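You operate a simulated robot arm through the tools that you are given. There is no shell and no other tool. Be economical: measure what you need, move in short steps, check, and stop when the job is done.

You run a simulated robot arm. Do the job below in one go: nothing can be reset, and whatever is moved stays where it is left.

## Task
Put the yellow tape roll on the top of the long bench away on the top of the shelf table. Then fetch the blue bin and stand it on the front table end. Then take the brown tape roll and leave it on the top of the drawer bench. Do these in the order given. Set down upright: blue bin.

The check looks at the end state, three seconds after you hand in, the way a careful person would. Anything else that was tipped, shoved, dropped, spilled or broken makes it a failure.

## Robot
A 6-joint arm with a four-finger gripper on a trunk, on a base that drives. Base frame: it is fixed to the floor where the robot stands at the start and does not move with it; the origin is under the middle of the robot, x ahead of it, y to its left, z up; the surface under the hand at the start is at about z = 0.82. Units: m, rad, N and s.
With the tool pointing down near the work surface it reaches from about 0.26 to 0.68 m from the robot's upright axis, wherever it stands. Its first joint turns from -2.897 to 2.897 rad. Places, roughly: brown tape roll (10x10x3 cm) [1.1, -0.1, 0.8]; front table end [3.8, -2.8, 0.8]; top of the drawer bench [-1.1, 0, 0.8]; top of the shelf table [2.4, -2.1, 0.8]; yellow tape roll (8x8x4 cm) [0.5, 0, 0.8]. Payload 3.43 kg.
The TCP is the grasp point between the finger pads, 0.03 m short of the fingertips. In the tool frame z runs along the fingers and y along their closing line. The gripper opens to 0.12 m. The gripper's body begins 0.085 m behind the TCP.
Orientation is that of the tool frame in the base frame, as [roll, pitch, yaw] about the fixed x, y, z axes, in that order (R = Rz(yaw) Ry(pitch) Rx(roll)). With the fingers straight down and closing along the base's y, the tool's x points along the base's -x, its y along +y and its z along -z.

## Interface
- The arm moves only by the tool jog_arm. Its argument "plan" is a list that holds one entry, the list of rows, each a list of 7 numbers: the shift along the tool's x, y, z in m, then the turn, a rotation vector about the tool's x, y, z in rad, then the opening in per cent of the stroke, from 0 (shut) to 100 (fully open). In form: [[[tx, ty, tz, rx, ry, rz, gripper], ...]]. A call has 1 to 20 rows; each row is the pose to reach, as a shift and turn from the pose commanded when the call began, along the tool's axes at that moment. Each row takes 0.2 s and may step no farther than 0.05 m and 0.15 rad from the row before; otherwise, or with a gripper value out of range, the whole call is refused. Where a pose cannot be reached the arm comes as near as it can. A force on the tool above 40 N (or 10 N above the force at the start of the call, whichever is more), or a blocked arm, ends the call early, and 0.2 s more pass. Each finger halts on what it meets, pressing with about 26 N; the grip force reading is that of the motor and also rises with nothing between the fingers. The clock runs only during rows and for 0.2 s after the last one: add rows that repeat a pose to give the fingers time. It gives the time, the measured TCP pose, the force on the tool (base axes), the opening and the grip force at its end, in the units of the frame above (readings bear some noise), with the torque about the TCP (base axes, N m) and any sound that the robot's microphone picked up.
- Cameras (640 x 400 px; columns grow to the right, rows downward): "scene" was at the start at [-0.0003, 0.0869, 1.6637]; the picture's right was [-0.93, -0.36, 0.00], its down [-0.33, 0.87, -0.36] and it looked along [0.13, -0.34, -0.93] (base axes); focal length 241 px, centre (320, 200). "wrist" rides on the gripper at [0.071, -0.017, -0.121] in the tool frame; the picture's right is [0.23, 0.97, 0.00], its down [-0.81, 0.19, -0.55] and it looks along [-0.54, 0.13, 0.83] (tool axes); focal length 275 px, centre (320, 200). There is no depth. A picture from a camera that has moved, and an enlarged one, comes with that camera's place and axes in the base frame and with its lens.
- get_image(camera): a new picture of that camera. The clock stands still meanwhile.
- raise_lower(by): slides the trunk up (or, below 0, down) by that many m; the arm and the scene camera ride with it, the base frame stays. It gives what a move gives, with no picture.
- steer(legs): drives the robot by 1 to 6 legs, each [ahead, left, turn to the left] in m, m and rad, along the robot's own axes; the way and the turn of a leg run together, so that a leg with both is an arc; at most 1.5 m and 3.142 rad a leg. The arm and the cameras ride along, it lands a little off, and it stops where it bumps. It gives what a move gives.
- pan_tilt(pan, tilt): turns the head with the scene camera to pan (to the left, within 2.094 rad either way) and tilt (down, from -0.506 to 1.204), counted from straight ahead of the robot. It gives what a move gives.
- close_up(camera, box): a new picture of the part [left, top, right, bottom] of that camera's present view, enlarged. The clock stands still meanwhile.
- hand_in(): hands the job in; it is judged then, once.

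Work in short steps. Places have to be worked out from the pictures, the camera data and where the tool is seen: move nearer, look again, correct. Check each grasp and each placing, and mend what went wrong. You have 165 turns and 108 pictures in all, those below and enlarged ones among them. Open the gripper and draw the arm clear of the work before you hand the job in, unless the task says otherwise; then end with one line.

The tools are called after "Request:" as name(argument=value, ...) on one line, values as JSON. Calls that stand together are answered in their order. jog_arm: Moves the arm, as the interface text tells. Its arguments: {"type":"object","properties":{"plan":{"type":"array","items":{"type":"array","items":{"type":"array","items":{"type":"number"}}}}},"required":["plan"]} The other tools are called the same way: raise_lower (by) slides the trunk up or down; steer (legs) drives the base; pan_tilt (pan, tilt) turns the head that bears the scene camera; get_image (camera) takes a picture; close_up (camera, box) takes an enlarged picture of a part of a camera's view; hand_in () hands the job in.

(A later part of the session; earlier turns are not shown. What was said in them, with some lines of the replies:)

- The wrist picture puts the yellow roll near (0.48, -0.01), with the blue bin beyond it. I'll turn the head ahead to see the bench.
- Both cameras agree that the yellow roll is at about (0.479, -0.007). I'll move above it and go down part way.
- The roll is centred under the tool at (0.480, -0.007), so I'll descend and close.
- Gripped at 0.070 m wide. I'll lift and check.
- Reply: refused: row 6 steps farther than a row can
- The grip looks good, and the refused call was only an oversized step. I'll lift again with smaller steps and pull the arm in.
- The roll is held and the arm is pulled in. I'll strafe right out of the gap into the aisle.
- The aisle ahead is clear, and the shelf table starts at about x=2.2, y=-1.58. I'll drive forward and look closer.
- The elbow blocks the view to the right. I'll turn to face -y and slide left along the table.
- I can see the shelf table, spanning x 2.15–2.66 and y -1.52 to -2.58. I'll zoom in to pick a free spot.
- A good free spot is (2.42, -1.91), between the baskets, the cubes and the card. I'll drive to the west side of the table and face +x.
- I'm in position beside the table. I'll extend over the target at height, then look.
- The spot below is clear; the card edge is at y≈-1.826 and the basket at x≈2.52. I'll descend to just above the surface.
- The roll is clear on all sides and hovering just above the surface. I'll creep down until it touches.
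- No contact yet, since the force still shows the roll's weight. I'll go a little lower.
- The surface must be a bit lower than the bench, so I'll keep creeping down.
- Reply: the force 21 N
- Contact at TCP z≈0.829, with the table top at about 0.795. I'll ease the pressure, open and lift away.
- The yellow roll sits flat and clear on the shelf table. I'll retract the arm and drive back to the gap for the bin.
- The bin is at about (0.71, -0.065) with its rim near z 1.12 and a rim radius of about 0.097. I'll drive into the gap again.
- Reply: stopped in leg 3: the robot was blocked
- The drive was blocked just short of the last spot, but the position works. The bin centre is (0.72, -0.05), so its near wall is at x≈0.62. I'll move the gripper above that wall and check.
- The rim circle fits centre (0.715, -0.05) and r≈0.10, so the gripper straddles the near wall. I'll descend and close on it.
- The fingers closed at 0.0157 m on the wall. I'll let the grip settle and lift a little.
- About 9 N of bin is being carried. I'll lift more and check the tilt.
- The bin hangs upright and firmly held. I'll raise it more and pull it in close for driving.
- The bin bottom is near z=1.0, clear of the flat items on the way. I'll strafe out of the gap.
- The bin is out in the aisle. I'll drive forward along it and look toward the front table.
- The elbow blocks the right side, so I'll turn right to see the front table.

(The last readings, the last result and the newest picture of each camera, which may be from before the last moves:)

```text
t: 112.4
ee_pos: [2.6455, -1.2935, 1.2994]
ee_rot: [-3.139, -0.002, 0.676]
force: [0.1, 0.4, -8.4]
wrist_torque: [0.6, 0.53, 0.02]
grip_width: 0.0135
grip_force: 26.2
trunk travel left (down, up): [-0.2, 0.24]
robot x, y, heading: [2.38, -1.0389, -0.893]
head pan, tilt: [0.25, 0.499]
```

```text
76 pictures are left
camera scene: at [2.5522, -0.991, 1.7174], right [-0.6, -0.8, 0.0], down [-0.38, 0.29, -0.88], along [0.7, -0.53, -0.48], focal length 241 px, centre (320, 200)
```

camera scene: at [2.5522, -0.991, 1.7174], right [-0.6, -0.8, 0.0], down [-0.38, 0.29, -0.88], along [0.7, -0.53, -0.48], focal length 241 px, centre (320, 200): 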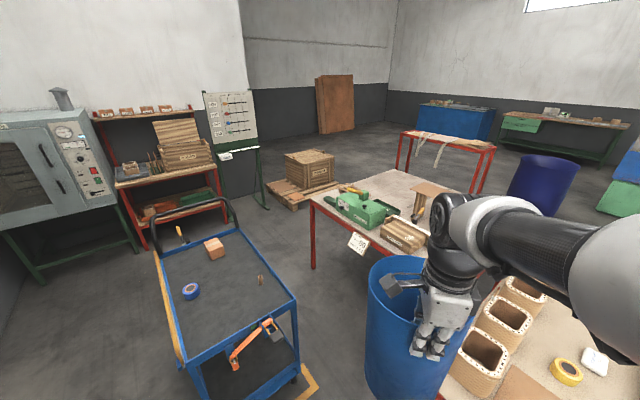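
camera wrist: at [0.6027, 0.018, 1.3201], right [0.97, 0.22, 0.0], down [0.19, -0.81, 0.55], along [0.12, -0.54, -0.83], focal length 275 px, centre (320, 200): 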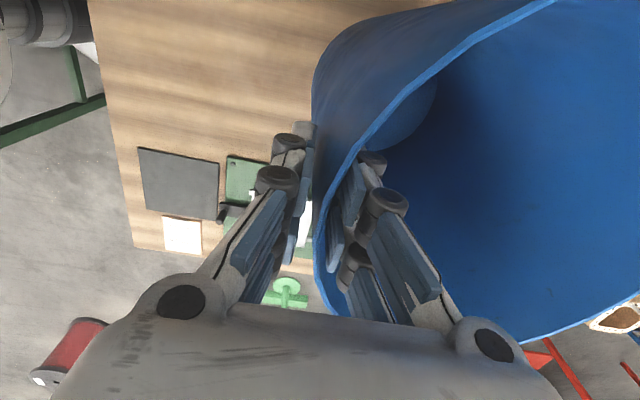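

The front table spans x 2.7–3.95 and y -2 to -3.04, and its east end near (3.8, -2.8) is free. The best way there is north of the cart and around to the east side. I'll raise the trunk so the bin clears everything, then turn and pass diagonally between the bench end and the cart.

Request:
raise_lower(by=0.2)

Request:
steer(legs=[[0, 0, 0.893]])

Request:
pan_tilt(pan=0.3, tilt=0.75)

Request:
get_image(camera="scene")

```text
t: 114.5
ee_pos: [2.6442, -1.2936, 1.4987]
ee_rot: [-3.14, 0.001, 0.676]
force: [0.3, 0.3, -9.4]
wrist_torque: [0.59, 0.55, 0.01]
grip_width: 0.0137
grip_force: 26.0
trunk travel left (down, up): [-0.4, 0.04]
robot x, y, heading: [2.382, -1.0385, -0.894]
head pan, tilt: [0.25, 0.499]
```

```text
t: 117.2
ee_pos: [2.7461, -1.0021, 1.4993]
ee_rot: [-3.139, 0.001, 1.55]
force: [0.7, 0.1, -9.0]
wrist_torque: [-0.03, 0.78, -0.03]
grip_width: 0.0133
grip_force: 26.1
trunk travel left (down, up): [-0.4, 0.04]
robot x, y, heading: [2.3828, -1.0374, -0.022]
head pan, tilt: [0.25, 0.499]
```

```text
t: 118.0
ee_pos: [2.7466, -1.0012, 1.4993]
ee_rot: [-3.14, 0.0, 1.55]
force: [0.7, 0.1, -9.2]
wrist_torque: [-0.03, 0.77, 0.02]
grip_width: 0.0135
grip_force: 25.5
trunk travel left (down, up): [-0.4, 0.04]
robot x, y, heading: [2.3835, -1.0396, -0.016]
head pan, tilt: [0.3, 0.75]
```

```text
75 pictures are left
camera scene: at [2.4458, -0.8758, 1.8955], right [0.28, -0.96, 0.0], down [-0.66, -0.19, -0.73], along [0.7, 0.2, -0.68], focal length 241 px, centre (320, 200)
```

scene: 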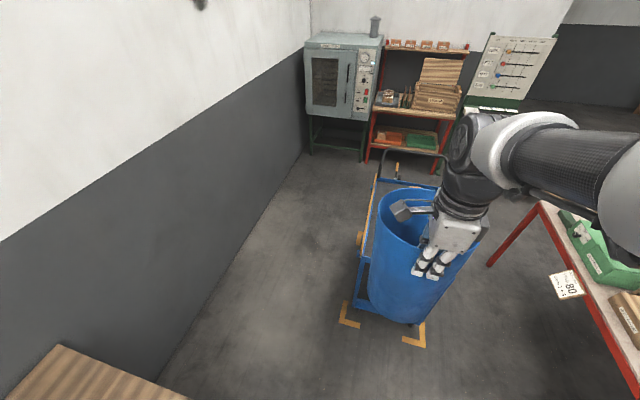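

The lane north of the cart is about 1.1 m wide, with the wall near y=0.2 and the cart at y<-0.9. I'll go diagonally through to (3.3, -0.35).

Request:
steer(legs=[[0.45, 0.345, 0.008], [0.46, 0.35, 0.008]])

Request:
get_image(camera="scene")

```text
t: 124.1
ee_pos: [3.676, -0.3243, 1.4993]
ee_rot: [-3.14, 0.001, 1.565]
force: [0.2, -0.5, -8.8]
wrist_torque: [-0.02, 0.79, 0.01]
grip_width: 0.013
grip_force: 26.0
trunk travel left (down, up): [-0.4, 0.04]
robot x, y, heading: [3.3111, -0.3672, -0.004]
head pan, tilt: [0.3, 0.75]
```

```text
74 pictures are left
camera scene: at [3.3728, -0.2021, 1.8954], right [0.29, -0.96, 0.0], down [-0.65, -0.2, -0.73], along [0.7, 0.21, -0.68], focal length 241 px, centre (320, 200)
```

scene: 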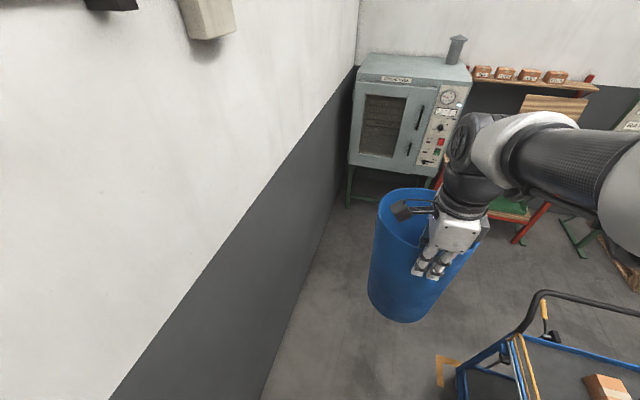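

Clear ahead. I'll go to x≈4.45, past the cart's end at x≈4.05, then south.

Request:
steer(legs=[[1.12, 0, 0.004]])

Request:
pan_tilt(pan=-0.2, tilt=0.8)

Request:
get_image(camera="scene")

```text
t: 129.8
ee_pos: [4.7818, -0.3267, 1.4996]
ee_rot: [-3.138, 0.003, 1.566]
force: [-0.5, 0.1, -8.7]
wrist_torque: [0.0, 0.75, -0.01]
grip_width: 0.0132
grip_force: 25.8
trunk travel left (down, up): [-0.4, 0.04]
robot x, y, heading: [4.4166, -0.3704, -0.006]
head pan, tilt: [0.3, 0.75]
```

```text
t: 130.7
ee_pos: [4.7798, -0.3274, 1.4985]
ee_rot: [-3.137, 0.003, 1.569]
force: [-0.9, 0.3, -8.6]
wrist_torque: [-0.04, 0.78, -0.03]
grip_width: 0.0135
grip_force: 25.3
trunk travel left (down, up): [-0.4, 0.04]
robot x, y, heading: [4.4219, -0.3707, -0.005]
head pan, tilt: [-0.201, 0.799]
```

```text
73 pictures are left
camera scene: at [4.4776, -0.2473, 1.8914], right [-0.2, -0.98, 0.0], down [-0.7, 0.14, -0.7], along [0.68, -0.14, -0.72], focal length 241 px, centre (320, 200)
```

scene: 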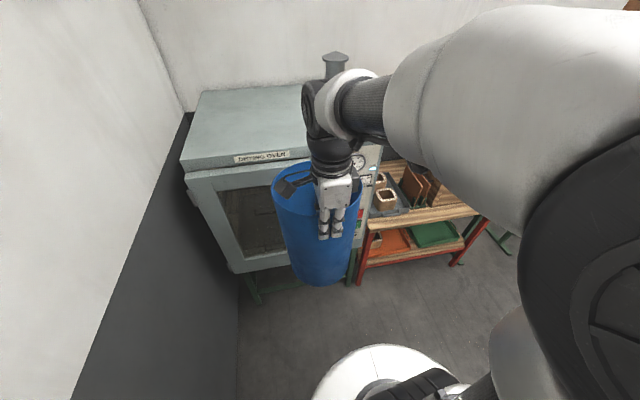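

The oven and rack stand at x≥5.26, clear of the bin. I'll strafe south to y≈-1.5, then turn right to face -x.

Request:
steer(legs=[[0, -1.15, 0], [0, 0, -1.57], [0, 0, -1.566]])

Request:
pan_tilt(pan=0.5, tilt=0.7)

Request:
get_image(camera="scene")

```text
t: 144.2
ee_pos: [4.0489, -1.5841, 1.4983]
ee_rot: [-3.138, 0.002, -1.546]
force: [0.0, 0.2, -8.4]
wrist_torque: [0.08, -0.79, -0.02]
grip_width: 0.0132
grip_force: 25.8
trunk travel left (down, up): [-0.4, 0.04]
robot x, y, heading: [4.4122, -1.5361, -3.116]
head pan, tilt: [-0.201, 0.799]
```

```text
t: 145.3
ee_pos: [4.0487, -1.5858, 1.499]
ee_rot: [-3.137, 0.002, -1.546]
force: [-0.1, -0.2, -8.9]
wrist_torque: [0.05, -0.76, 0.02]
grip_width: 0.0132
grip_force: 26.1
trunk travel left (down, up): [-0.4, 0.04]
robot x, y, heading: [4.4092, -1.532, -3.118]
head pan, tilt: [0.499, 0.7]
```

```text
72 pictures are left
camera scene: at [4.3593, -1.7146, 1.8996], right [-0.5, 0.87, 0.0], down [0.56, 0.32, -0.76], along [-0.66, -0.38, -0.64], focal length 241 px, centre (320, 200)
```

scene: 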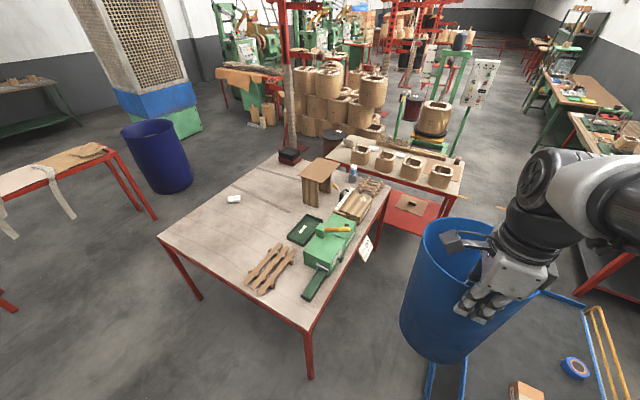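

The table's east end near (3.8, -2.75) is free: the slats are at y>-2.42 and the white item is at x≈3.52. I'll strafe left alongside it.

Request:
steer(legs=[[0, 0, -0.024], [0, 0.6, 0], [0, 0.57, 0]])

Request:
pan_tilt(pan=0.1, tilt=0.9)

Request:
get_image(camera="scene")

```text
t: 151.9
ee_pos: [4.0523, -2.748, 1.4981]
ee_rot: [-3.138, 0.001, -1.574]
force: [0.3, -0.2, -8.9]
wrist_torque: [0.04, -0.79, 0.0]
grip_width: 0.0133
grip_force: 26.0
trunk travel left (down, up): [-0.4, 0.04]
robot x, y, heading: [4.4159, -2.7039, 3.138]
head pan, tilt: [0.499, 0.7]
```

```text
t: 152.8
ee_pos: [4.0522, -2.7465, 1.4991]
ee_rot: [-3.138, 0.002, -1.576]
force: [-0.1, -1.2, -8.9]
wrist_torque: [0.04, -0.79, 0.03]
grip_width: 0.0135
grip_force: 26.3
trunk travel left (down, up): [-0.4, 0.04]
robot x, y, heading: [4.4139, -2.7037, 3.137]
head pan, tilt: [0.099, 0.901]
```

```text
71 pictures are left
camera scene: at [4.3592, -2.8526, 1.8835], right [-0.1, 1.0, 0.0], down [0.78, 0.08, -0.62], along [-0.62, -0.06, -0.78], focal length 241 px, centre (320, 200)
```

scene: 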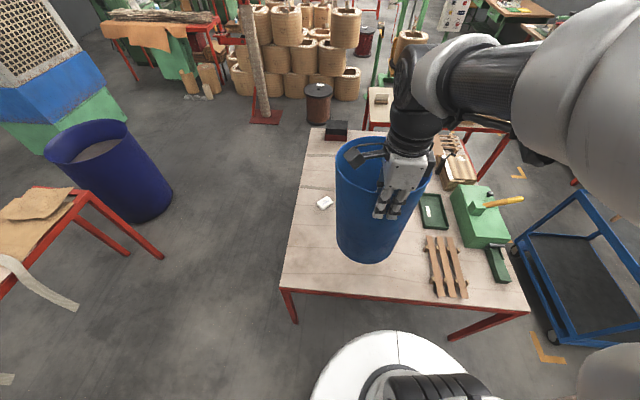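

The spot is clear on all sides. I'll extend over it, then lower the trunk.

Request:
jog_arm(plan=[[[0, 0.03, 0, 0, 0, 0, 0], [0, 0.06, 0, 0, 0, 0, 0], [0, 0.09, 0, 0, 0, 0, 0], [0, 0.12, 0, 0, 0, 0, 0], [0, 0.15, 0, 0, 0, 0, 0], [0, 0.15, 0, 0, 0, 0, 0]]])

Request:
raise_lower(by=-0.2)

Request:
jog_arm(plan=[[[0, 0, 0.04, 0, 0, 0, 0], [0, 0, 0.08, 0, 0, 0, 0], [0, 0, 0.12, 0, 0, 0, 0], [0, 0, 0.16, 0, 0, 0, 0], [0, 0, 0.18, 0, 0, 0, 0], [0, 0, 0.19, 0, 0, 0, 0], [0, 0, 0.19, 0, 0, 0, 0]]])

Request:
get_image(camera="scene")

```text
t: 154.2
ee_pos: [3.9047, -2.7457, 1.498]
ee_rot: [-3.138, 0.001, -1.574]
force: [0.1, 0.0, -8.9]
wrist_torque: [0.04, -0.75, 0.01]
grip_width: 0.0131
grip_force: 26.3
trunk travel left (down, up): [-0.4, 0.04]
robot x, y, heading: [4.4149, -2.7034, 3.141]
head pan, tilt: [0.099, 0.901]
```

```text
t: 156.3
ee_pos: [3.9043, -2.7465, 1.2981]
ee_rot: [-3.139, 0.003, -1.572]
force: [-0.6, 0.4, -8.8]
wrist_torque: [0.01, -0.76, 0.04]
grip_width: 0.013
grip_force: 25.8
trunk travel left (down, up): [-0.2, 0.24]
robot x, y, heading: [4.413, -2.7022, 3.136]
head pan, tilt: [0.099, 0.901]
```

```text
t: 157.9
ee_pos: [3.9052, -2.7458, 1.1074]
ee_rot: [-3.138, 0.002, -1.575]
force: [-0.4, -0.1, -8.7]
wrist_torque: [0.01, -0.78, 0.0]
grip_width: 0.0131
grip_force: 25.8
trunk travel left (down, up): [-0.2, 0.24]
robot x, y, heading: [4.4154, -2.7081, 3.138]
head pan, tilt: [0.099, 0.901]
```

```text
70 pictures are left
camera scene: at [4.359, -2.8528, 1.6835], right [-0.1, 1.0, 0.0], down [0.78, 0.08, -0.62], along [-0.62, -0.06, -0.78], focal length 241 px, centre (320, 200)
```

scene: 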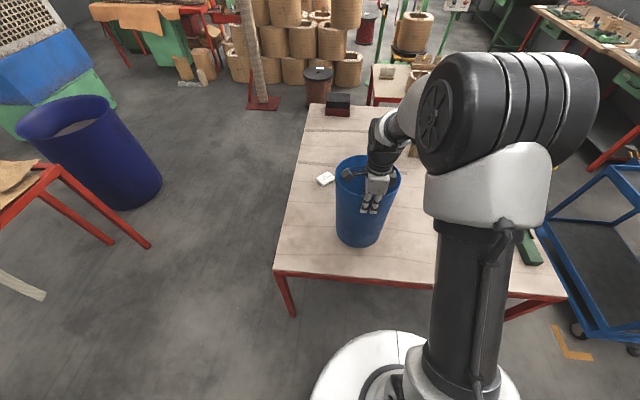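

The bin is a few cm above the table. I'll creep down.

Request:
jog_arm(plan=[[[0, 0, 0.005, 0, 0, 0, 0], [0, 0, 0.01, 0, 0, 0, 0], [0, 0, 0.015, 0, 0, 0, 0], [0, 0, 0.02, 0, 0, 0, 0], [0, 0, 0.024, 0, 0, 0, 0], [0, 0, 0.027, 0, 0, 0, 0], [0, 0, 0.03, 0, 0, 0, 0], [0, 0, 0.03, 0, 0, 0, 0]]])

```text
t: 159.7
ee_pos: [3.9053, -2.7458, 1.0784]
ee_rot: [-3.139, 0.004, -1.574]
force: [-0.5, -0.4, -9.0]
wrist_torque: [-0.03, -0.79, 0.03]
grip_width: 0.0133
grip_force: 26.2
trunk travel left (down, up): [-0.2, 0.24]
robot x, y, heading: [4.4144, -2.7046, 3.144]
head pan, tilt: [0.099, 0.901]
```

Request:
jog_arm(plan=[[[0, 0, 0.003, 0, 0, 0, 0], [0, 0, 0.006, 0, 0, 0, 0], [0, 0, 0.009, 0, 0, 0, 0], [0, 0, 0.009, 0, 0, 0, 0]]])

```text
t: 160.7
ee_pos: [3.9029, -2.7467, 1.0686]
ee_rot: [-3.138, 0.0, -1.574]
force: [-0.5, 0.1, -8.5]
wrist_torque: [0.04, -0.77, 0.02]
grip_width: 0.013
grip_force: 25.9
trunk travel left (down, up): [-0.2, 0.24]
robot x, y, heading: [4.412, -2.7046, 3.14]
head pan, tilt: [0.099, 0.901]
```

No contact yet. I'll continue.

Request:
jog_arm(plan=[[[0, 0, 0.002, 0, 0, 0, 0], [0, 0, 0.004, 0, 0, 0, 0], [0, 0, 0.006, 0, 0, 0, 0], [0, 0, 0.006, 0, 0, 0, 0]]])

```text
t: 161.7
ee_pos: [3.906, -2.7471, 1.0634]
ee_rot: [-3.139, 0.0, -1.573]
force: [4.2, 1.1, 3.2]
wrist_torque: [0.21, 0.04, -0.11]
grip_width: 0.0134
grip_force: 25.9
trunk travel left (down, up): [-0.2, 0.24]
robot x, y, heading: [4.4148, -2.7101, 3.137]
head pan, tilt: [0.099, 0.901]
```

The bin now stands on the table with its weight off the gripper. I'll open and raise straight out.

Request:
jog_arm(plan=[[[0, 0, -0.001, 0, 0, 0, 10], [0, 0, -0.001, 0, 0, 0, 25], [0, 0, -0.001, 0, 0, 0, 45], [0, 0, -0.001, 0, 0, 0, 65], [0, 0, -0.001, 0, 0, 0, 65], [0, 0, -0.001, 0, 0, 0, 65], [0, 0, -0.001, 0, 0, 0, 65], [0, 0, -0.03, 0, 0, 0, 65], [0, 0, -0.06, 0, 0, 0, 65], [0, 0, -0.1, 0, 0, 0, 65], [0, 0, -0.14, 0, 0, 0, 65], [0, 0, -0.18, 0, 0, 0, 65], [0, 0, -0.22, 0, 0, 0, 65]]])

Request:
get_image(camera="scene")

Request:
get_image(camera="wrist")

```text
t: 164.5
ee_pos: [3.9048, -2.748, 1.2861]
ee_rot: [-3.138, 0.001, -1.574]
force: [0.8, 0.5, 0.9]
wrist_torque: [-0.01, -0.01, 0.01]
grip_width: 0.0781
grip_force: 0.2
trunk travel left (down, up): [-0.2, 0.24]
robot x, y, heading: [4.4177, -2.7012, 3.144]
head pan, tilt: [0.099, 0.901]
```

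```text
69 pictures are left
camera scene: at [4.3602, -2.8526, 1.6836], right [-0.1, 1.0, 0.0], down [0.78, 0.08, -0.62], along [-0.62, -0.06, -0.78], focal length 241 px, centre (320, 200)
```

scene: 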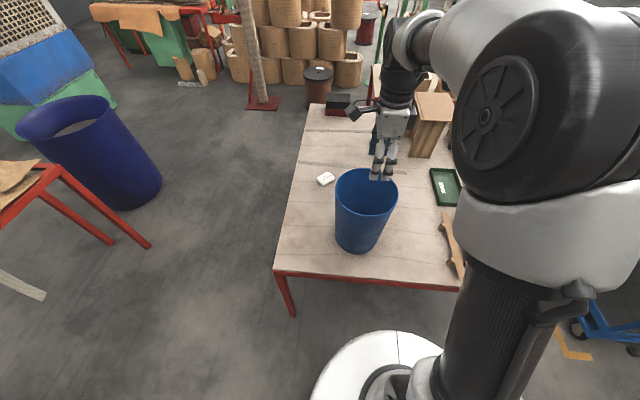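

```text
68 pictures are left
camera wrist: at [3.9219, -2.8216, 1.4063], right [-0.97, -0.23, 0.0], down [-0.19, 0.81, 0.55], along [-0.12, 0.54, -0.83], focal length 275 px, centre (320, 200)
```

wrist: 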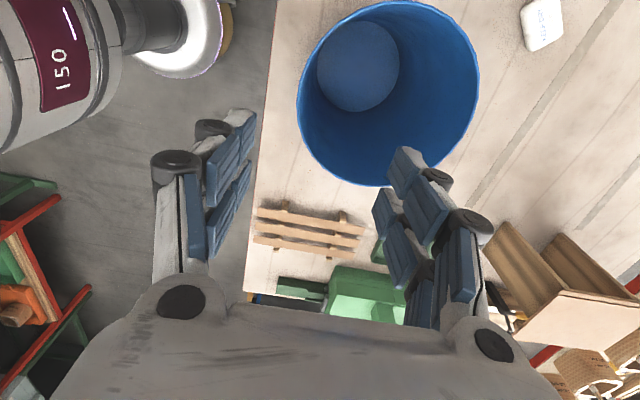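

The bin stands upright at about (3.80, -2.75). I'll pull the arm back and undo the wrist turn.

Request:
jog_arm(plan=[[[0, 0, -0.02, 0, 0, 0, 65], [0, -0.03, -0.02, 0, 0, 0, 65], [0, -0.06, -0.02, 0, 0, -0.14, 80], [0, -0.09, -0.02, 0, 0, -0.28, 100], [0, -0.12, -0.02, 0, 0, -0.42, 100], [0, -0.15, -0.02, 0, 0, -0.56, 100], [0, -0.17, -0.02, 0, 0, -0.7, 100], [0, -0.17, -0.02, 0, 0, -0.84, 100], [0, -0.17, -0.02, 0, 0, -0.98, 100], [0, -0.17, -0.02, 0, 0, -1.12, 100], [0, -0.17, -0.02, 0, 0, -1.26, 100], [0, -0.17, -0.02, 0, 0, -1.4, 100], [0, -0.17, -0.02, 0, 0, -1.54, 100], [0, -0.17, -0.02, 0, 0, -1.571, 100]]])

Request:
pan_tilt(pan=0.0, tilt=0.7)

Request:
get_image(camera="scene")

```text
t: 167.5
ee_pos: [4.0741, -2.7474, 1.3041]
ee_rot: [-3.141, -0.005, -0.002]
force: [0.0, 0.2, 0.6]
wrist_torque: [-0.01, 0.0, 0.0]
grip_width: 0.12
grip_force: 0.0
trunk travel left (down, up): [-0.2, 0.24]
robot x, y, heading: [4.4168, -2.7062, 3.138]
head pan, tilt: [0.099, 0.901]
```

```text
t: 168.3
ee_pos: [4.0747, -2.7474, 1.3038]
ee_rot: [-3.14, -0.003, -0.003]
force: [-0.5, -0.8, 0.2]
wrist_torque: [0.02, 0.0, 0.05]
grip_width: 0.1201
grip_force: 0.2
trunk travel left (down, up): [-0.2, 0.24]
robot x, y, heading: [4.4153, -2.7051, 3.137]
head pan, tilt: [0.0, 0.7]
```

```text
67 pictures are left
camera scene: at [4.35, -2.8453, 1.6996], right [0.0, 1.0, 0.0], down [0.64, 0.0, -0.76], along [-0.76, 0.0, -0.64], focal length 241 px, centre (320, 200)
```

scene: 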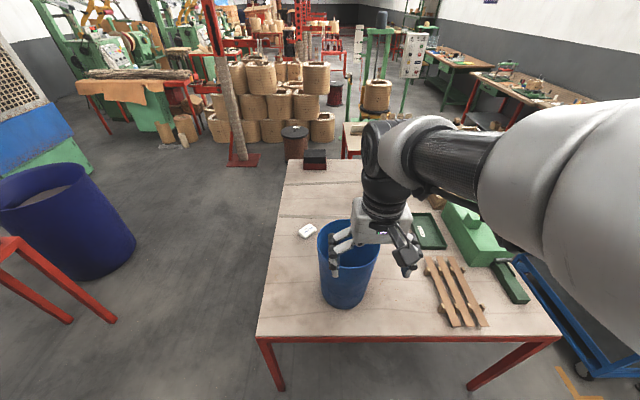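

Clear of the bin. I'll go back the same way, still facing -x: north first.

Request:
steer(legs=[[0, -1.17, 0], [0, -1.17, 0.004]])

Request:
get_image(camera="scene")

```text
t: 179.8
ee_pos: [4.0903, -0.3947, 1.3039]
ee_rot: [-3.139, -0.002, 0.003]
force: [0.1, 0.4, -0.3]
wrist_torque: [0.01, -0.02, -0.01]
grip_width: 0.12
grip_force: 0.1
trunk travel left (down, up): [-0.2, 0.24]
robot x, y, heading: [4.4312, -0.3491, -3.14]
head pan, tilt: [0.0, 0.7]
```

```text
66 pictures are left
camera scene: at [4.3668, -0.4897, 1.6997], right [0.0, 1.0, 0.0], down [0.64, 0.0, -0.76], along [-0.76, 0.0, -0.64], focal length 241 px, centre (320, 200)
```

scene: 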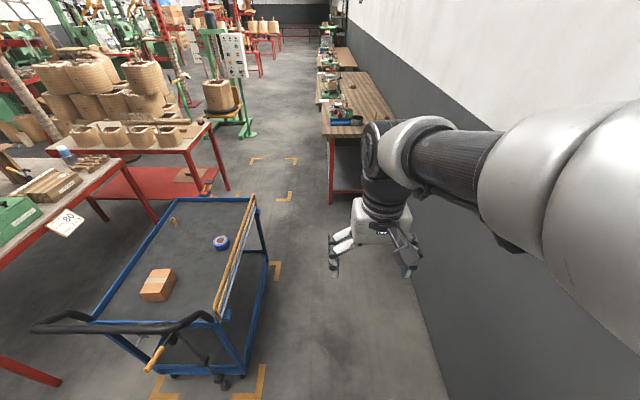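

The lane is clear. I'll go ahead to x≈3.3, then diagonally to the aisle.

Request:
steer(legs=[[1.12, 0.015, 0], [0.45, 0.34, 0], [0.46, 0.34, 0]])

Request:
pan_tilt(pan=-0.3, tilt=0.6)

Request:
get_image(camera="scene")

```text
t: 191.2
ee_pos: [2.0724, -1.0817, 1.3035]
ee_rot: [-3.14, -0.004, 0.006]
force: [-0.4, 0.4, -0.1]
wrist_torque: [0.02, -0.02, -0.01]
grip_width: 0.1199
grip_force: 0.1
trunk travel left (down, up): [-0.2, 0.24]
robot x, y, heading: [2.4144, -1.0369, -3.135]
head pan, tilt: [0.0, 0.7]
```

```text
t: 191.9
ee_pos: [2.0717, -1.0817, 1.3044]
ee_rot: [-3.141, -0.004, 0.005]
force: [-0.5, -0.4, 0.0]
wrist_torque: [0.02, 0.0, 0.0]
grip_width: 0.12
grip_force: 0.0
trunk travel left (down, up): [-0.2, 0.24]
robot x, y, heading: [2.4152, -1.0348, -3.136]
head pan, tilt: [-0.3, 0.6]
```

```text
65 pictures are left
camera scene: at [2.3492, -1.1507, 1.7083], right [0.29, 0.96, 0.0], down [0.54, -0.16, -0.82], along [-0.79, 0.24, -0.57], focal length 241 px, centre (320, 200)
```

scene: 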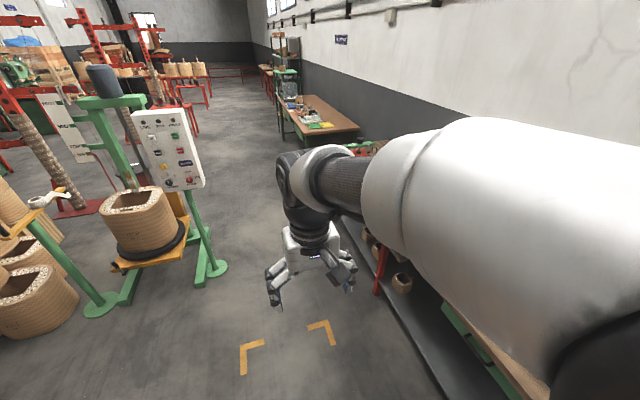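

I'll go to x≈1.1 and turn right to face the bench.

Request:
steer(legs=[[1.29, 0, -0.005], [0, 0, -1.571]])

Request:
pan_tilt(pan=0.0, tilt=0.8)

Request:
get_image(camera="scene")

```text
t: 202.4
ee_pos: [1.0534, -0.7131, 1.303]
ee_rot: [-3.14, -0.002, -1.559]
force: [-0.1, 0.4, 0.3]
wrist_torque: [0.03, 0.01, -0.02]
grip_width: 0.12
grip_force: 0.1
trunk travel left (down, up): [-0.2, 0.24]
robot x, y, heading: [1.101, -1.0554, 1.59]
head pan, tilt: [-0.3, 0.6]
```

```text
t: 203.2
ee_pos: [1.0533, -0.7138, 1.3049]
ee_rot: [-3.139, -0.003, -1.556]
force: [-0.1, -0.6, -0.2]
wrist_torque: [0.02, -0.01, 0.02]
grip_width: 0.12
grip_force: 0.1
trunk travel left (down, up): [-0.2, 0.24]
robot x, y, heading: [1.1054, -1.0508, 1.584]
head pan, tilt: [0.0, 0.799]
```

```text
64 pictures are left
camera scene: at [0.9607, -0.9961, 1.6915], right [1.0, 0.01, 0.0], down [0.01, -0.72, -0.7], along [-0.01, 0.7, -0.72], focal length 241 px, centre (320, 200)
```

scene: 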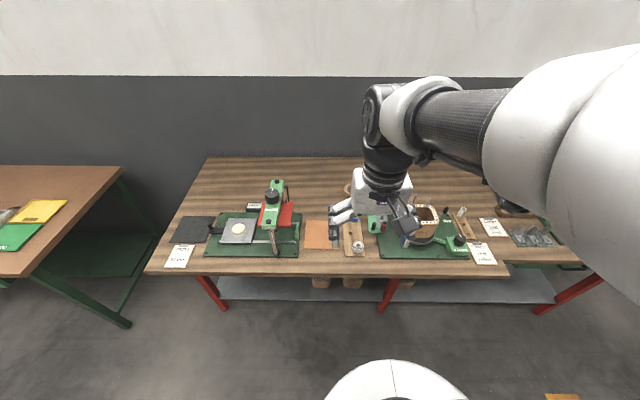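

The roll is behind the gripper, near (1.12, -0.10). The bench's lower shelf is recessed, so I'll edge the base closer.

Request:
steer(legs=[[0.2, 0, 0], [0.08, 0, 0]])

Request:
jog_arm(plan=[[[-0.04, 0.02, 0, 0, 0, 0, 100], [-0.08, 0.04, 0, 0, 0, 0, 100], [-0.12, 0.05, 0, 0, 0, 0, 100], [-0.16, 0.05, 0, 0, 0, 0, 100], [-0.2, 0.05, 0, 0, 0, 0, 100]]])

Request:
get_image(camera="scene")

Request:
get_image(camera="wrist")

```text
t: 205.4
ee_pos: [1.0485, -0.4375, 1.3034]
ee_rot: [-3.14, -0.004, -1.559]
force: [-0.2, 0.3, 0.4]
wrist_torque: [0.0, -0.01, -0.04]
grip_width: 0.1198
grip_force: 0.0
trunk travel left (down, up): [-0.2, 0.24]
robot x, y, heading: [1.0987, -0.7789, 1.586]
head pan, tilt: [0.0, 0.799]
```

```text
t: 206.6
ee_pos: [0.9968, -0.2388, 1.3016]
ee_rot: [-3.141, -0.006, -1.559]
force: [0.8, 0.8, -0.4]
wrist_torque: [-0.06, -0.01, -0.04]
grip_width: 0.1199
grip_force: 0.0
trunk travel left (down, up): [-0.2, 0.24]
robot x, y, heading: [1.0981, -0.7788, 1.584]
head pan, tilt: [0.0, 0.799]
```

```text
63 pictures are left
camera scene: at [0.9568, -0.7181, 1.6913], right [1.0, 0.01, 0.0], down [0.01, -0.72, -0.7], along [-0.01, 0.7, -0.72], focal length 241 px, centre (320, 200)
```

scene: 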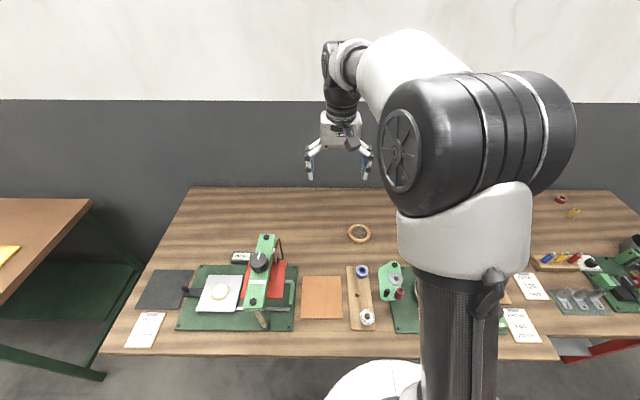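

```text
62 pictures are left
camera wrist: at [1.0136, -0.3097, 1.4224], right [-0.97, -0.24, 0.0], down [-0.2, 0.81, 0.55], along [-0.13, 0.53, -0.84], focal length 275 px, centre (320, 200)
```

wrist: 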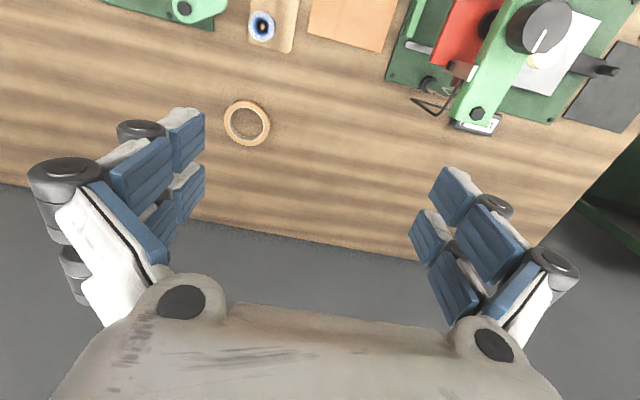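

I had the tool's y sign wrong. The roll is at (1.12, -0.095), 0.684 m away, so I'll drive 0.03 closer and move above it.

Request:
steer(legs=[[0.035, 0, 0]])

Request:
jog_arm(plan=[[[-0.02, -0.04, 0.03, 0, 0, 0, 100], [-0.04, -0.08, 0.06, 0, 0, 0, 100], [-0.07, -0.11, 0.08, 0, 0, 0, 100], [-0.1, -0.122, 0.1, 0, 0, 0, 100], [-0.11, -0.122, 0.14, 0, 0, 0, 100], [-0.11, -0.122, 0.18, 0, 0, 0, 100], [-0.11, -0.122, 0.22, 0, 0, 0, 100]]])

Request:
get_image(camera="wrist")

```text
t: 207.5
ee_pos: [0.9947, -0.2029, 1.3019]
ee_rot: [-3.139, -0.007, -1.558]
force: [0.5, 0.9, -0.4]
wrist_torque: [-0.07, -0.02, -0.01]
grip_width: 0.1199
grip_force: 0.0
trunk travel left (down, up): [-0.2, 0.24]
robot x, y, heading: [1.1009, -0.7458, 1.588]
head pan, tilt: [0.0, 0.799]
```

```text
refused: row 1 steps farther than a row can; nothing moved
```

```text
61 pictures are left
camera wrist: at [1.0136, -0.275, 1.4225], right [-0.97, -0.24, 0.0], down [-0.2, 0.81, 0.55], along [-0.13, 0.53, -0.84], focal length 275 px, centre (320, 200)
```

wrist: 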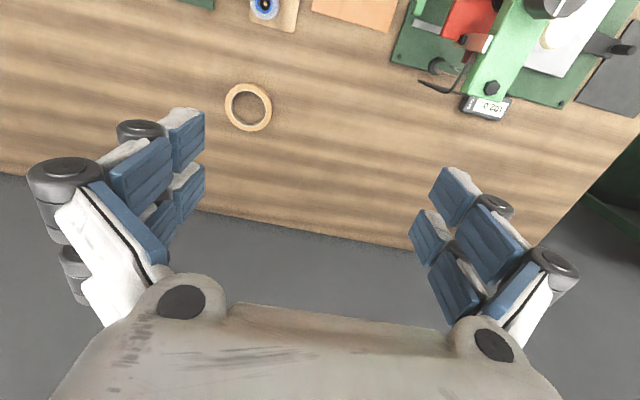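

Request:
jog_arm(plan=[[[-0.02, -0.03, 0.02, 0, 0, 0, 100], [-0.04, -0.06, 0.04, 0, 0, 0, 100], [-0.06, -0.09, 0.06, 0, 0, 0, 100], [-0.08, -0.12, 0.08, 0, 0, 0, 100], [-0.106, -0.126, 0.11, 0, 0, 0, 100], [-0.106, -0.126, 0.15, 0, 0, 0, 100], [-0.106, -0.126, 0.19, 0, 0, 0, 100], [-0.106, -0.126, 0.23, 0, 0, 0, 100], [-0.106, -0.126, 0.27, 0, 0, 0, 100]]])

Request:
get_image(camera="wrist")

```text
t: 209.5
ee_pos: [1.1195, -0.1004, 1.033]
ee_rot: [-3.141, -0.003, -1.559]
force: [-0.1, 0.4, -0.4]
wrist_torque: [0.0, -0.04, 0.02]
grip_width: 0.1196
grip_force: 0.0
trunk travel left (down, up): [-0.2, 0.24]
robot x, y, heading: [1.097, -0.7432, 1.583]
head pan, tilt: [0.0, 0.799]
```

```text
60 pictures are left
camera wrist: at [1.138, -0.1715, 1.1534], right [-0.97, -0.24, 0.0], down [-0.2, 0.81, 0.55], along [-0.13, 0.53, -0.83], focal length 275 px, centre (320, 200)
```

wrist: 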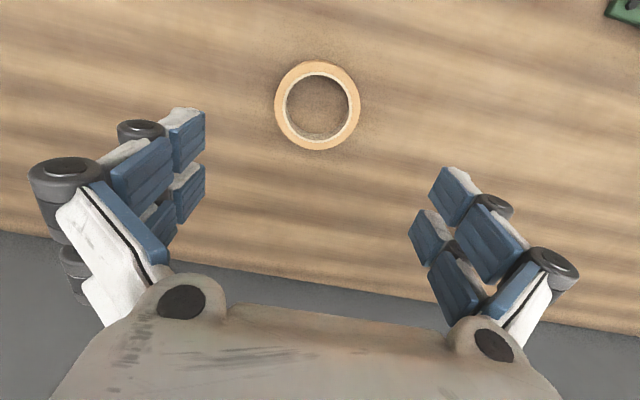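

The ring is centred at (1.123, -0.095). I'll make a small correction, descend with the clearance either side, and close.

Request:
jog_arm(plan=[[[-0.005, -0.003, 0.04, 0, 0, 0, 100], [-0.005, -0.003, 0.08, 0, 0, 0, 100], [-0.005, -0.003, 0.12, 0, 0, 0, 100], [-0.005, -0.003, 0.15, 0, 0, 0, 100], [-0.005, -0.003, 0.15, 0, 0, 0, 100]]])

Request:
get_image(camera="wrist")

```text
t: 210.7
ee_pos: [1.1253, -0.0956, 0.8798]
ee_rot: [-3.139, -0.003, -1.559]
force: [0.1, -0.4, -0.3]
wrist_torque: [0.0, 0.01, 0.03]
grip_width: 0.12
grip_force: 0.0
trunk travel left (down, up): [-0.2, 0.24]
robot x, y, heading: [1.0972, -0.7454, 1.584]
head pan, tilt: [0.0, 0.799]
```

```text
59 pictures are left
camera wrist: at [1.1432, -0.1667, 1.0016], right [-0.97, -0.24, 0.0], down [-0.2, 0.81, 0.55], along [-0.13, 0.53, -0.84], focal length 275 px, centre (320, 200)
```

wrist: 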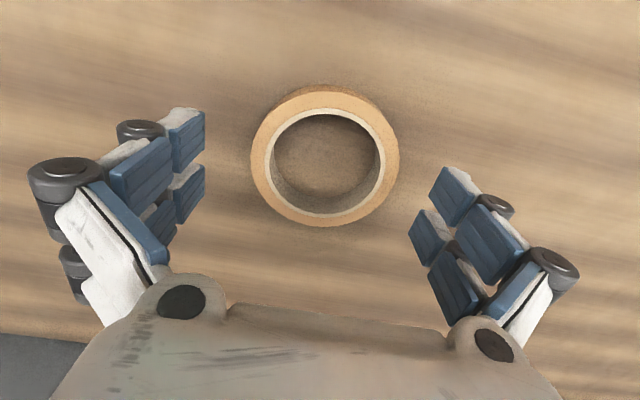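

Well centred. I'll descend the last 27 mm and close.

Request:
jog_arm(plan=[[[0.004, 0, 0.01, 0, 0, 0, 100], [0.004, 0, 0.02, 0, 0, 0, 100], [0.004, 0, 0.027, 0, 0, 0, 100], [0.004, 0, 0.027, 0, 0, 0, 60], [0.004, 0, 0.027, 0, 0, 0, 60], [0.004, 0, 0.027, 0, 0, 0, 60], [0.004, 0, 0.027, 0, 0, 0, 60], [0.004, 0, 0.027, 0, 0, 0, 60]]])

```text
t: 212.5
ee_pos: [1.1252, -0.0983, 0.8554]
ee_rot: [-3.14, -0.003, -1.56]
force: [-2.0, 0.8, 5.6]
wrist_torque: [0.02, 0.13, -0.01]
grip_width: 0.0984
grip_force: 26.2
trunk travel left (down, up): [-0.2, 0.24]
robot x, y, heading: [1.0984, -0.7408, 1.579]
head pan, tilt: [0.0, 0.799]
```

Gripped at 0.098 m. I'll lift and check.

Request:
jog_arm(plan=[[[0, 0, -0.02, 0, 0, 0, 60], [0, 0, -0.06, 0, 0, 0, 60], [0, 0, -0.1, 0, 0, 0, 60], [0, 0, -0.15, 0, 0, 0, 60], [0, 0, -0.2, 0, 0, 0, 60], [0, 0, -0.25, 0, 0, 0, 60], [0, 0, -0.3, 0, 0, 0, 60], [0, 0, -0.35, 0, 0, 0, 60]]])

Request:
get_image(camera="wrist")

```text
t: 214.3
ee_pos: [1.1226, -0.0985, 1.2046]
ee_rot: [-3.14, -0.005, -1.559]
force: [0.0, -1.0, -0.5]
wrist_torque: [0.02, 0.04, 0.01]
grip_width: 0.0986
grip_force: 25.9
trunk travel left (down, up): [-0.2, 0.24]
robot x, y, heading: [1.0932, -0.7415, 1.582]
head pan, tilt: [0.0, 0.799]
```

```text
58 pictures are left
camera wrist: at [1.1403, -0.1691, 1.325], right [-0.97, -0.24, 0.0], down [-0.2, 0.81, 0.55], along [-0.13, 0.53, -0.84], focal length 275 px, centre (320, 200)
```

wrist: 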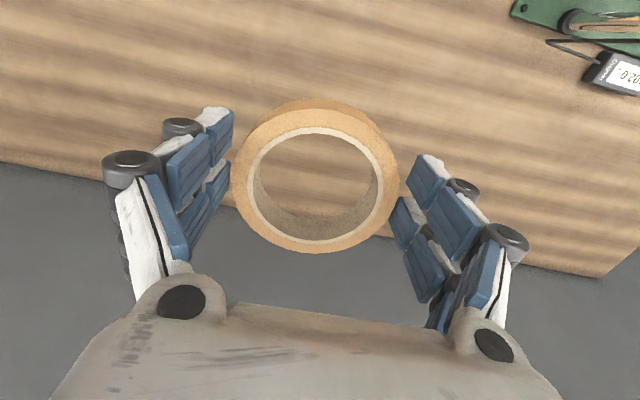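

The roll is held level. I'll lift a bit more, retract, and back away from the bench.

Request:
jog_arm(plan=[[[0, 0, -0.04, 0, 0, 0, 60], [0, 0, -0.08, 0, 0, 0, 60], [0.04, 0, -0.1, 0, 0, 0, 60], [0.08, 0, -0.1, 0, 0, 0, 60], [0.12, 0, -0.1, 0, 0, 0, 60], [0.16, 0, -0.1, 0, 0, 0, 60], [0.2, 0, -0.1, 0, 0, 0, 60], [0.24, 0, -0.1, 0, 0, 0, 60], [0.28, 0, -0.1, 0, 0, 0, 60], [0.31, 0, -0.1, 0, 0, 0, 60]]])

Request:
steer(legs=[[-0.31, 0, -0.01], [0, 1.0, 0], [0, 0.9, 0]])

Request:
pan_tilt(pan=0.2, tilt=0.75)

Request:
get_image(camera="scene")

```text
t: 216.5
ee_pos: [1.1258, -0.4086, 1.3078]
ee_rot: [-3.14, -0.003, -1.559]
force: [0.6, 0.1, 0.2]
wrist_torque: [0.01, -0.01, -0.02]
grip_width: 0.0987
grip_force: 25.5
trunk travel left (down, up): [-0.2, 0.24]
robot x, y, heading: [1.0993, -0.7442, 1.585]
head pan, tilt: [0.0, 0.799]
```

```text
t: 227.6
ee_pos: [-0.7485, -0.6986, 1.3079]
ee_rot: [-3.139, -0.003, -1.593]
force: [0.1, -0.5, 0.0]
wrist_torque: [0.0, 0.0, 0.0]
grip_width: 0.0988
grip_force: 25.6
trunk travel left (down, up): [-0.2, 0.24]
robot x, y, heading: [-0.7886, -1.0324, 1.549]
head pan, tilt: [0.0, 0.799]
```

```text
t: 228.3
ee_pos: [-0.7467, -0.6991, 1.3062]
ee_rot: [-3.139, -0.003, -1.592]
force: [0.2, -1.3, -0.4]
wrist_torque: [-0.03, 0.01, 0.03]
grip_width: 0.099
grip_force: 26.2
trunk travel left (down, up): [-0.2, 0.24]
robot x, y, heading: [-0.7885, -1.0332, 1.549]
head pan, tilt: [0.201, 0.75]
```

```text
57 pictures are left
camera scene: at [-0.9424, -0.9698, 1.6955], right [0.98, 0.18, 0.0], down [0.12, -0.67, -0.73], along [-0.13, 0.72, -0.68], focal length 241 px, centre (320, 200)
```

scene: 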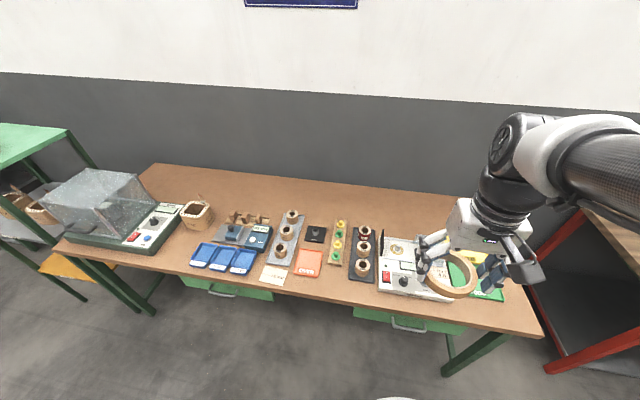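

The drawer bench has a free strip at the back; behind the white machine, (-0.68, -0.11) is clear. I'll edge in toward it.

Request:
steer(legs=[[0, -0.06, 0.02], [0.18, 0, 0], [0.09, 0, 0]])

Request:
jog_arm(plan=[[[-0.04, 0, 0, 0, 0, 0, 60], [-0.08, 0, 0, 0, 0, 0, 60], [-0.12, 0, 0, 0, 0, 0, 60], [-0.16, 0, 0, 0, 0, 0, 60], [-0.2, 0, 0, 0, 0, 0, 60], [-0.24, 0, 0, 0, 0, 0, 60]]])

Request:
get_image(camera="wrist")

Request:
get_image(camera="scene")

```text
t: 231.1
ee_pos: [-0.692, -0.4286, 1.3074]
ee_rot: [-3.14, -0.006, -1.575]
force: [-0.1, 0.0, -0.7]
wrist_torque: [-0.05, -0.01, 0.01]
grip_width: 0.0989
grip_force: 26.3
trunk travel left (down, up): [-0.2, 0.24]
robot x, y, heading: [-0.729, -0.765, 1.567]
head pan, tilt: [0.201, 0.75]
```

```text
t: 232.5
ee_pos: [-0.6913, -0.1874, 1.3051]
ee_rot: [-3.139, -0.004, -1.575]
force: [-0.4, 0.4, -1.4]
wrist_torque: [-0.07, -0.01, 0.0]
grip_width: 0.0986
grip_force: 25.8
trunk travel left (down, up): [-0.2, 0.24]
robot x, y, heading: [-0.728, -0.7641, 1.572]
head pan, tilt: [0.201, 0.75]
```

```text
56 pictures are left
camera wrist: at [-0.6741, -0.2586, 1.4258], right [-0.97, -0.23, 0.0], down [-0.19, 0.81, 0.55], along [-0.12, 0.53, -0.84], focal length 275 px, centre (320, 200)
```

wrist: 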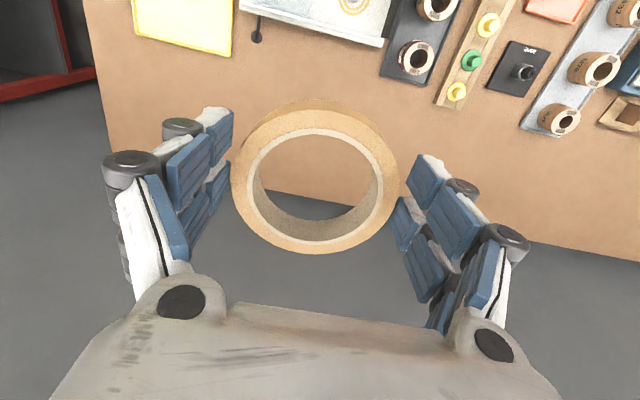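

```text
55 pictures are left
camera scene: at [-0.883, -0.7017, 1.6953], right [0.98, 0.2, 0.0], down [0.13, -0.67, -0.73], along [-0.14, 0.72, -0.68], focal length 241 px, centre (320, 200)
```

scene: 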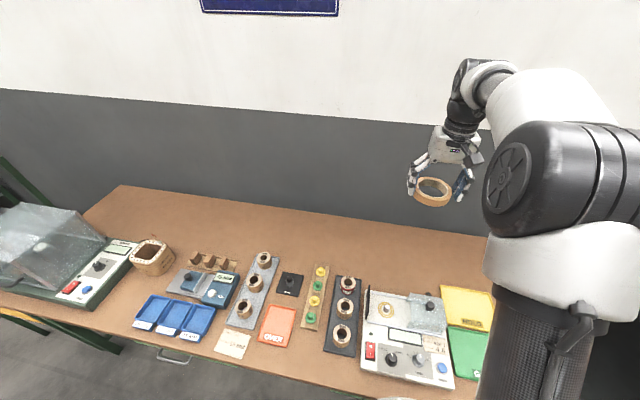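

Target (-0.69, -0.11) is clear: the machine's back is at y≈-0.24 and the bench's back edge at y≈0.12. I'll move over it and go down.

Request:
jog_arm(plan=[[[-0.04, 0, 0.02, 0, 0, 0, 60], [-0.075, 0, 0.04, 0, 0, 0, 60], [-0.08, 0, 0.08, 0, 0, 0, 60], [-0.08, 0, 0.12, 0, 0, 0, 60], [-0.08, 0, 0.16, 0, 0, 0, 60], [-0.08, 0, 0.2, 0, 0, 0, 60], [-0.08, 0, 0.24, 0, 0, 0, 60], [-0.08, 0, 0.28, 0, 0, 0, 60], [-0.08, 0, 0.32, 0, 0, 0, 60], [-0.08, 0, 0.36, 0, 0, 0, 60], [-0.08, 0, 0.4, 0, 0, 0, 60], [-0.08, 0, 0.42, 0, 0, 0, 60], [-0.08, 0, 0.42, 0, 0, 0, 60]]])

Request:
get_image(camera="wrist")

```text
t: 235.3
ee_pos: [-0.6913, -0.1115, 0.8848]
ee_rot: [-3.139, -0.003, -1.573]
force: [1.0, -0.1, -0.3]
wrist_torque: [0.0, -0.02, 0.02]
grip_width: 0.0988
grip_force: 26.3
trunk travel left (down, up): [-0.2, 0.24]
robot x, y, heading: [-0.7225, -0.7662, 1.569]
head pan, tilt: [0.201, 0.75]
```

```text
54 pictures are left
camera wrist: at [-0.6738, -0.1843, 1.0053], right [-0.97, -0.23, 0.0], down [-0.19, 0.81, 0.55], along [-0.12, 0.54, -0.84], focal length 275 px, centre (320, 200)
```

wrist: 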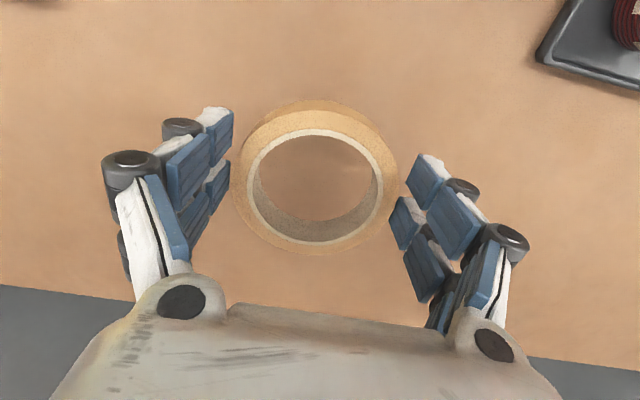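

The spot is clear all around. I'll creep down to contact.

Request:
jog_arm(plan=[[[0, 0, 0.01, 0, 0, 0, 60], [0, 0, 0.018, 0, 0, 0, 60], [0, 0, 0.023, 0, 0, 0, 60], [0, 0, 0.027, 0, 0, 0, 60], [0, 0, 0.03, 0, 0, 0, 60], [0, 0, 0.03, 0, 0, 0, 60]]])

```text
t: 236.7
ee_pos: [-0.6907, -0.112, 0.8549]
ee_rot: [-3.139, -0.003, -1.574]
force: [-0.3, 0.6, 0.5]
wrist_torque: [-0.03, 0.01, 0.05]
grip_width: 0.0987
grip_force: 25.7
trunk travel left (down, up): [-0.2, 0.24]
robot x, y, heading: [-0.7255, -0.7645, 1.569]
head pan, tilt: [0.201, 0.75]
```

Request:
jog_arm(plan=[[[0, 0, 0.002, 0, 0, 0, 60], [0, 0, 0.004, 0, 0, 0, 60], [0, 0, 0.006, 0, 0, 0, 60], [0, 0, 0.006, 0, 0, 0, 60]]])

```text
t: 237.7
ee_pos: [-0.6917, -0.1123, 0.8502]
ee_rot: [-3.14, -0.004, -1.575]
force: [-0.8, -0.5, 0.5]
wrist_torque: [-0.01, 0.02, -0.01]
grip_width: 0.0989
grip_force: 26.2
trunk travel left (down, up): [-0.2, 0.24]
robot x, y, heading: [-0.7282, -0.7658, 1.561]
head pan, tilt: [0.201, 0.75]
```

No contact yet. I'll go a little lower.

Request:
jog_arm(plan=[[[0, 0, 0.002, 0, 0, 0, 60], [0, 0, 0.004, 0, 0, 0, 60], [0, 0, 0.006, 0, 0, 0, 60], [0, 0, 0.008, 0, 0, 0, 60], [0, 0, 0.008, 0, 0, 0, 60]]])

```text
t: 238.9
ee_pos: [-0.6918, -0.11, 0.8422]
ee_rot: [-3.141, -0.002, -1.573]
force: [0.6, 0.4, -0.7]
wrist_torque: [-0.01, -0.01, 0.0]
grip_width: 0.099
grip_force: 25.9
trunk travel left (down, up): [-0.2, 0.24]
robot x, y, heading: [-0.7239, -0.7668, 1.566]
head pan, tilt: [0.201, 0.75]
```

Request:
jog_arm(plan=[[[0, 0, 0.002, 0, 0, 0, 60], [0, 0, 0.004, 0, 0, 0, 60], [0, 0, 0.006, 0, 0, 0, 60], [0, 0, 0.008, 0, 0, 0, 60], [0, 0, 0.008, 0, 0, 0, 60]]])

```text
t: 240.1
ee_pos: [-0.6912, -0.1118, 0.8346]
ee_rot: [-3.138, -0.002, -1.575]
force: [-1.6, -0.5, 3.4]
wrist_torque: [0.21, 0.05, 0.02]
grip_width: 0.0987
grip_force: 25.6
trunk travel left (down, up): [-0.2, 0.24]
robot x, y, heading: [-0.7284, -0.7638, 1.561]
head pan, tilt: [0.201, 0.75]
```

Light contact. I'll press 1 mm more, open, and lift off.

Request:
jog_arm(plan=[[[0, 0, 0.001, 0, 0, 0, 60], [0, 0, 0.001, 0, 0, 0, 90], [0, 0, 0.001, 0, 0, 0, 100], [0, 0, 0.001, 0, 0, 0, 100], [0, 0, 0.001, 0, 0, 0, 100], [0, 0, -0.03, 0, 0, 0, 100], [0, 0, -0.07, 0, 0, 0, 100], [0, 0, -0.11, 0, 0, 0, 100], [0, 0, -0.15, 0, 0, 0, 100], [0, 0, -0.2, 0, 0, 0, 100], [0, 0, -0.25, 0, 0, 0, 100], [0, 0, -0.3, 0, 0, 0, 100], [0, 0, -0.35, 0, 0, 0, 100], [0, 0, -0.4, 0, 0, 0, 100]]])

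Request:
get_image(camera="wrist")

Request:
get_image(camera="scene")

```text
t: 243.1
ee_pos: [-0.6899, -0.1105, 1.2354]
ee_rot: [-3.139, -0.003, -1.575]
force: [-0.2, -0.9, 0.6]
wrist_torque: [0.03, -0.03, 0.01]
grip_width: 0.1201
grip_force: 0.2
trunk travel left (down, up): [-0.2, 0.24]
robot x, y, heading: [-0.727, -0.7655, 1.568]
head pan, tilt: [0.201, 0.75]
```

```text
53 pictures are left
camera wrist: at [-0.6735, -0.1823, 1.3558], right [-0.97, -0.23, 0.0], down [-0.19, 0.81, 0.55], along [-0.12, 0.53, -0.84], focal length 275 px, centre (320, 200)
```

wrist: 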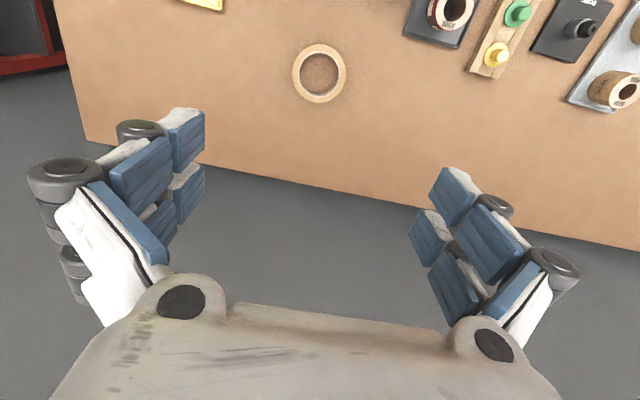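

```text
52 pictures are left
camera scene: at [-0.8833, -0.7046, 1.6955], right [0.98, 0.2, 0.0], down [0.13, -0.67, -0.73], along [-0.14, 0.72, -0.68], focal length 241 px, centre (320, 200)
```

scene: 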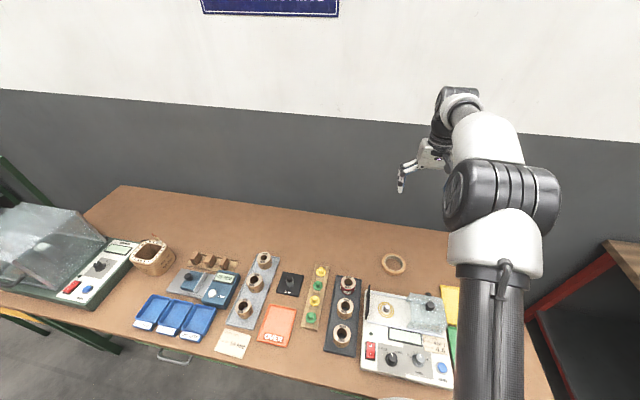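

The brown roll lies flat on the drawer bench with clear space around it. I'll draw the arm back and back the base off.

Request:
jog_arm(plan=[[[0.03, 0, -0.03, 0, 0, 0, 100], [0.07, 0, -0.05, 0, 0, 0, 100], [0.11, 0, -0.05, 0, 0, 0, 100], [0.15, 0, -0.05, 0, 0, 0, 100], [0.19, 0, -0.05, 0, 0, 0, 100], [0.23, 0, -0.05, 0, 0, 0, 100], [0.27, 0, -0.05, 0, 0, 0, 100], [0.31, 0, -0.05, 0, 0, 0, 100]]])

Request:
steer(legs=[[-0.25, 0, 0]])

Request:
get_image(camera="scene")

```text
t: 244.9
ee_pos: [-0.6944, -0.4223, 1.2855]
ee_rot: [-3.141, -0.003, -1.574]
force: [0.0, 0.2, 0.0]
wrist_torque: [0.03, 0.02, 0.02]
grip_width: 0.1201
grip_force: 0.0
trunk travel left (down, up): [-0.2, 0.24]
robot x, y, heading: [-0.7264, -0.7663, 1.568]
head pan, tilt: [0.201, 0.75]
```

```text
t: 246.8
ee_pos: [-0.696, -0.6696, 1.2856]
ee_rot: [-3.14, -0.003, -1.569]
force: [0.2, -0.4, 0.1]
wrist_torque: [0.01, -0.02, -0.01]
grip_width: 0.1201
grip_force: 0.0
trunk travel left (down, up): [-0.2, 0.24]
robot x, y, heading: [-0.7279, -1.0142, 1.574]
head pan, tilt: [0.201, 0.75]
```

```text
51 pictures are left
camera scene: at [-0.8836, -0.9549, 1.6955], right [0.98, 0.2, 0.0], down [0.14, -0.67, -0.73], along [-0.15, 0.72, -0.68], focal length 241 px, centre (320, 200)
```

scene: 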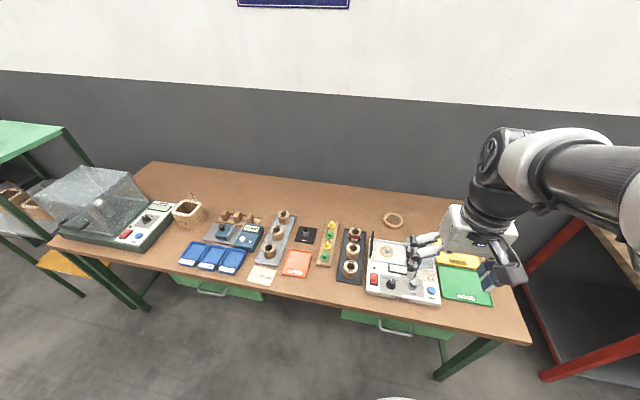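

All three items are placed and the arm is clear, so I'm handing in.

Request:
hand_in()

```text
The job is handed in.
```

I put the yellow tape roll on the shelf table, stood the blue bin upright on the front table end and laid the brown tape roll on the drawer bench, in that order. I saw nothing else moved, but the base was blocked once in the gap between the benches when I went back for the bin.
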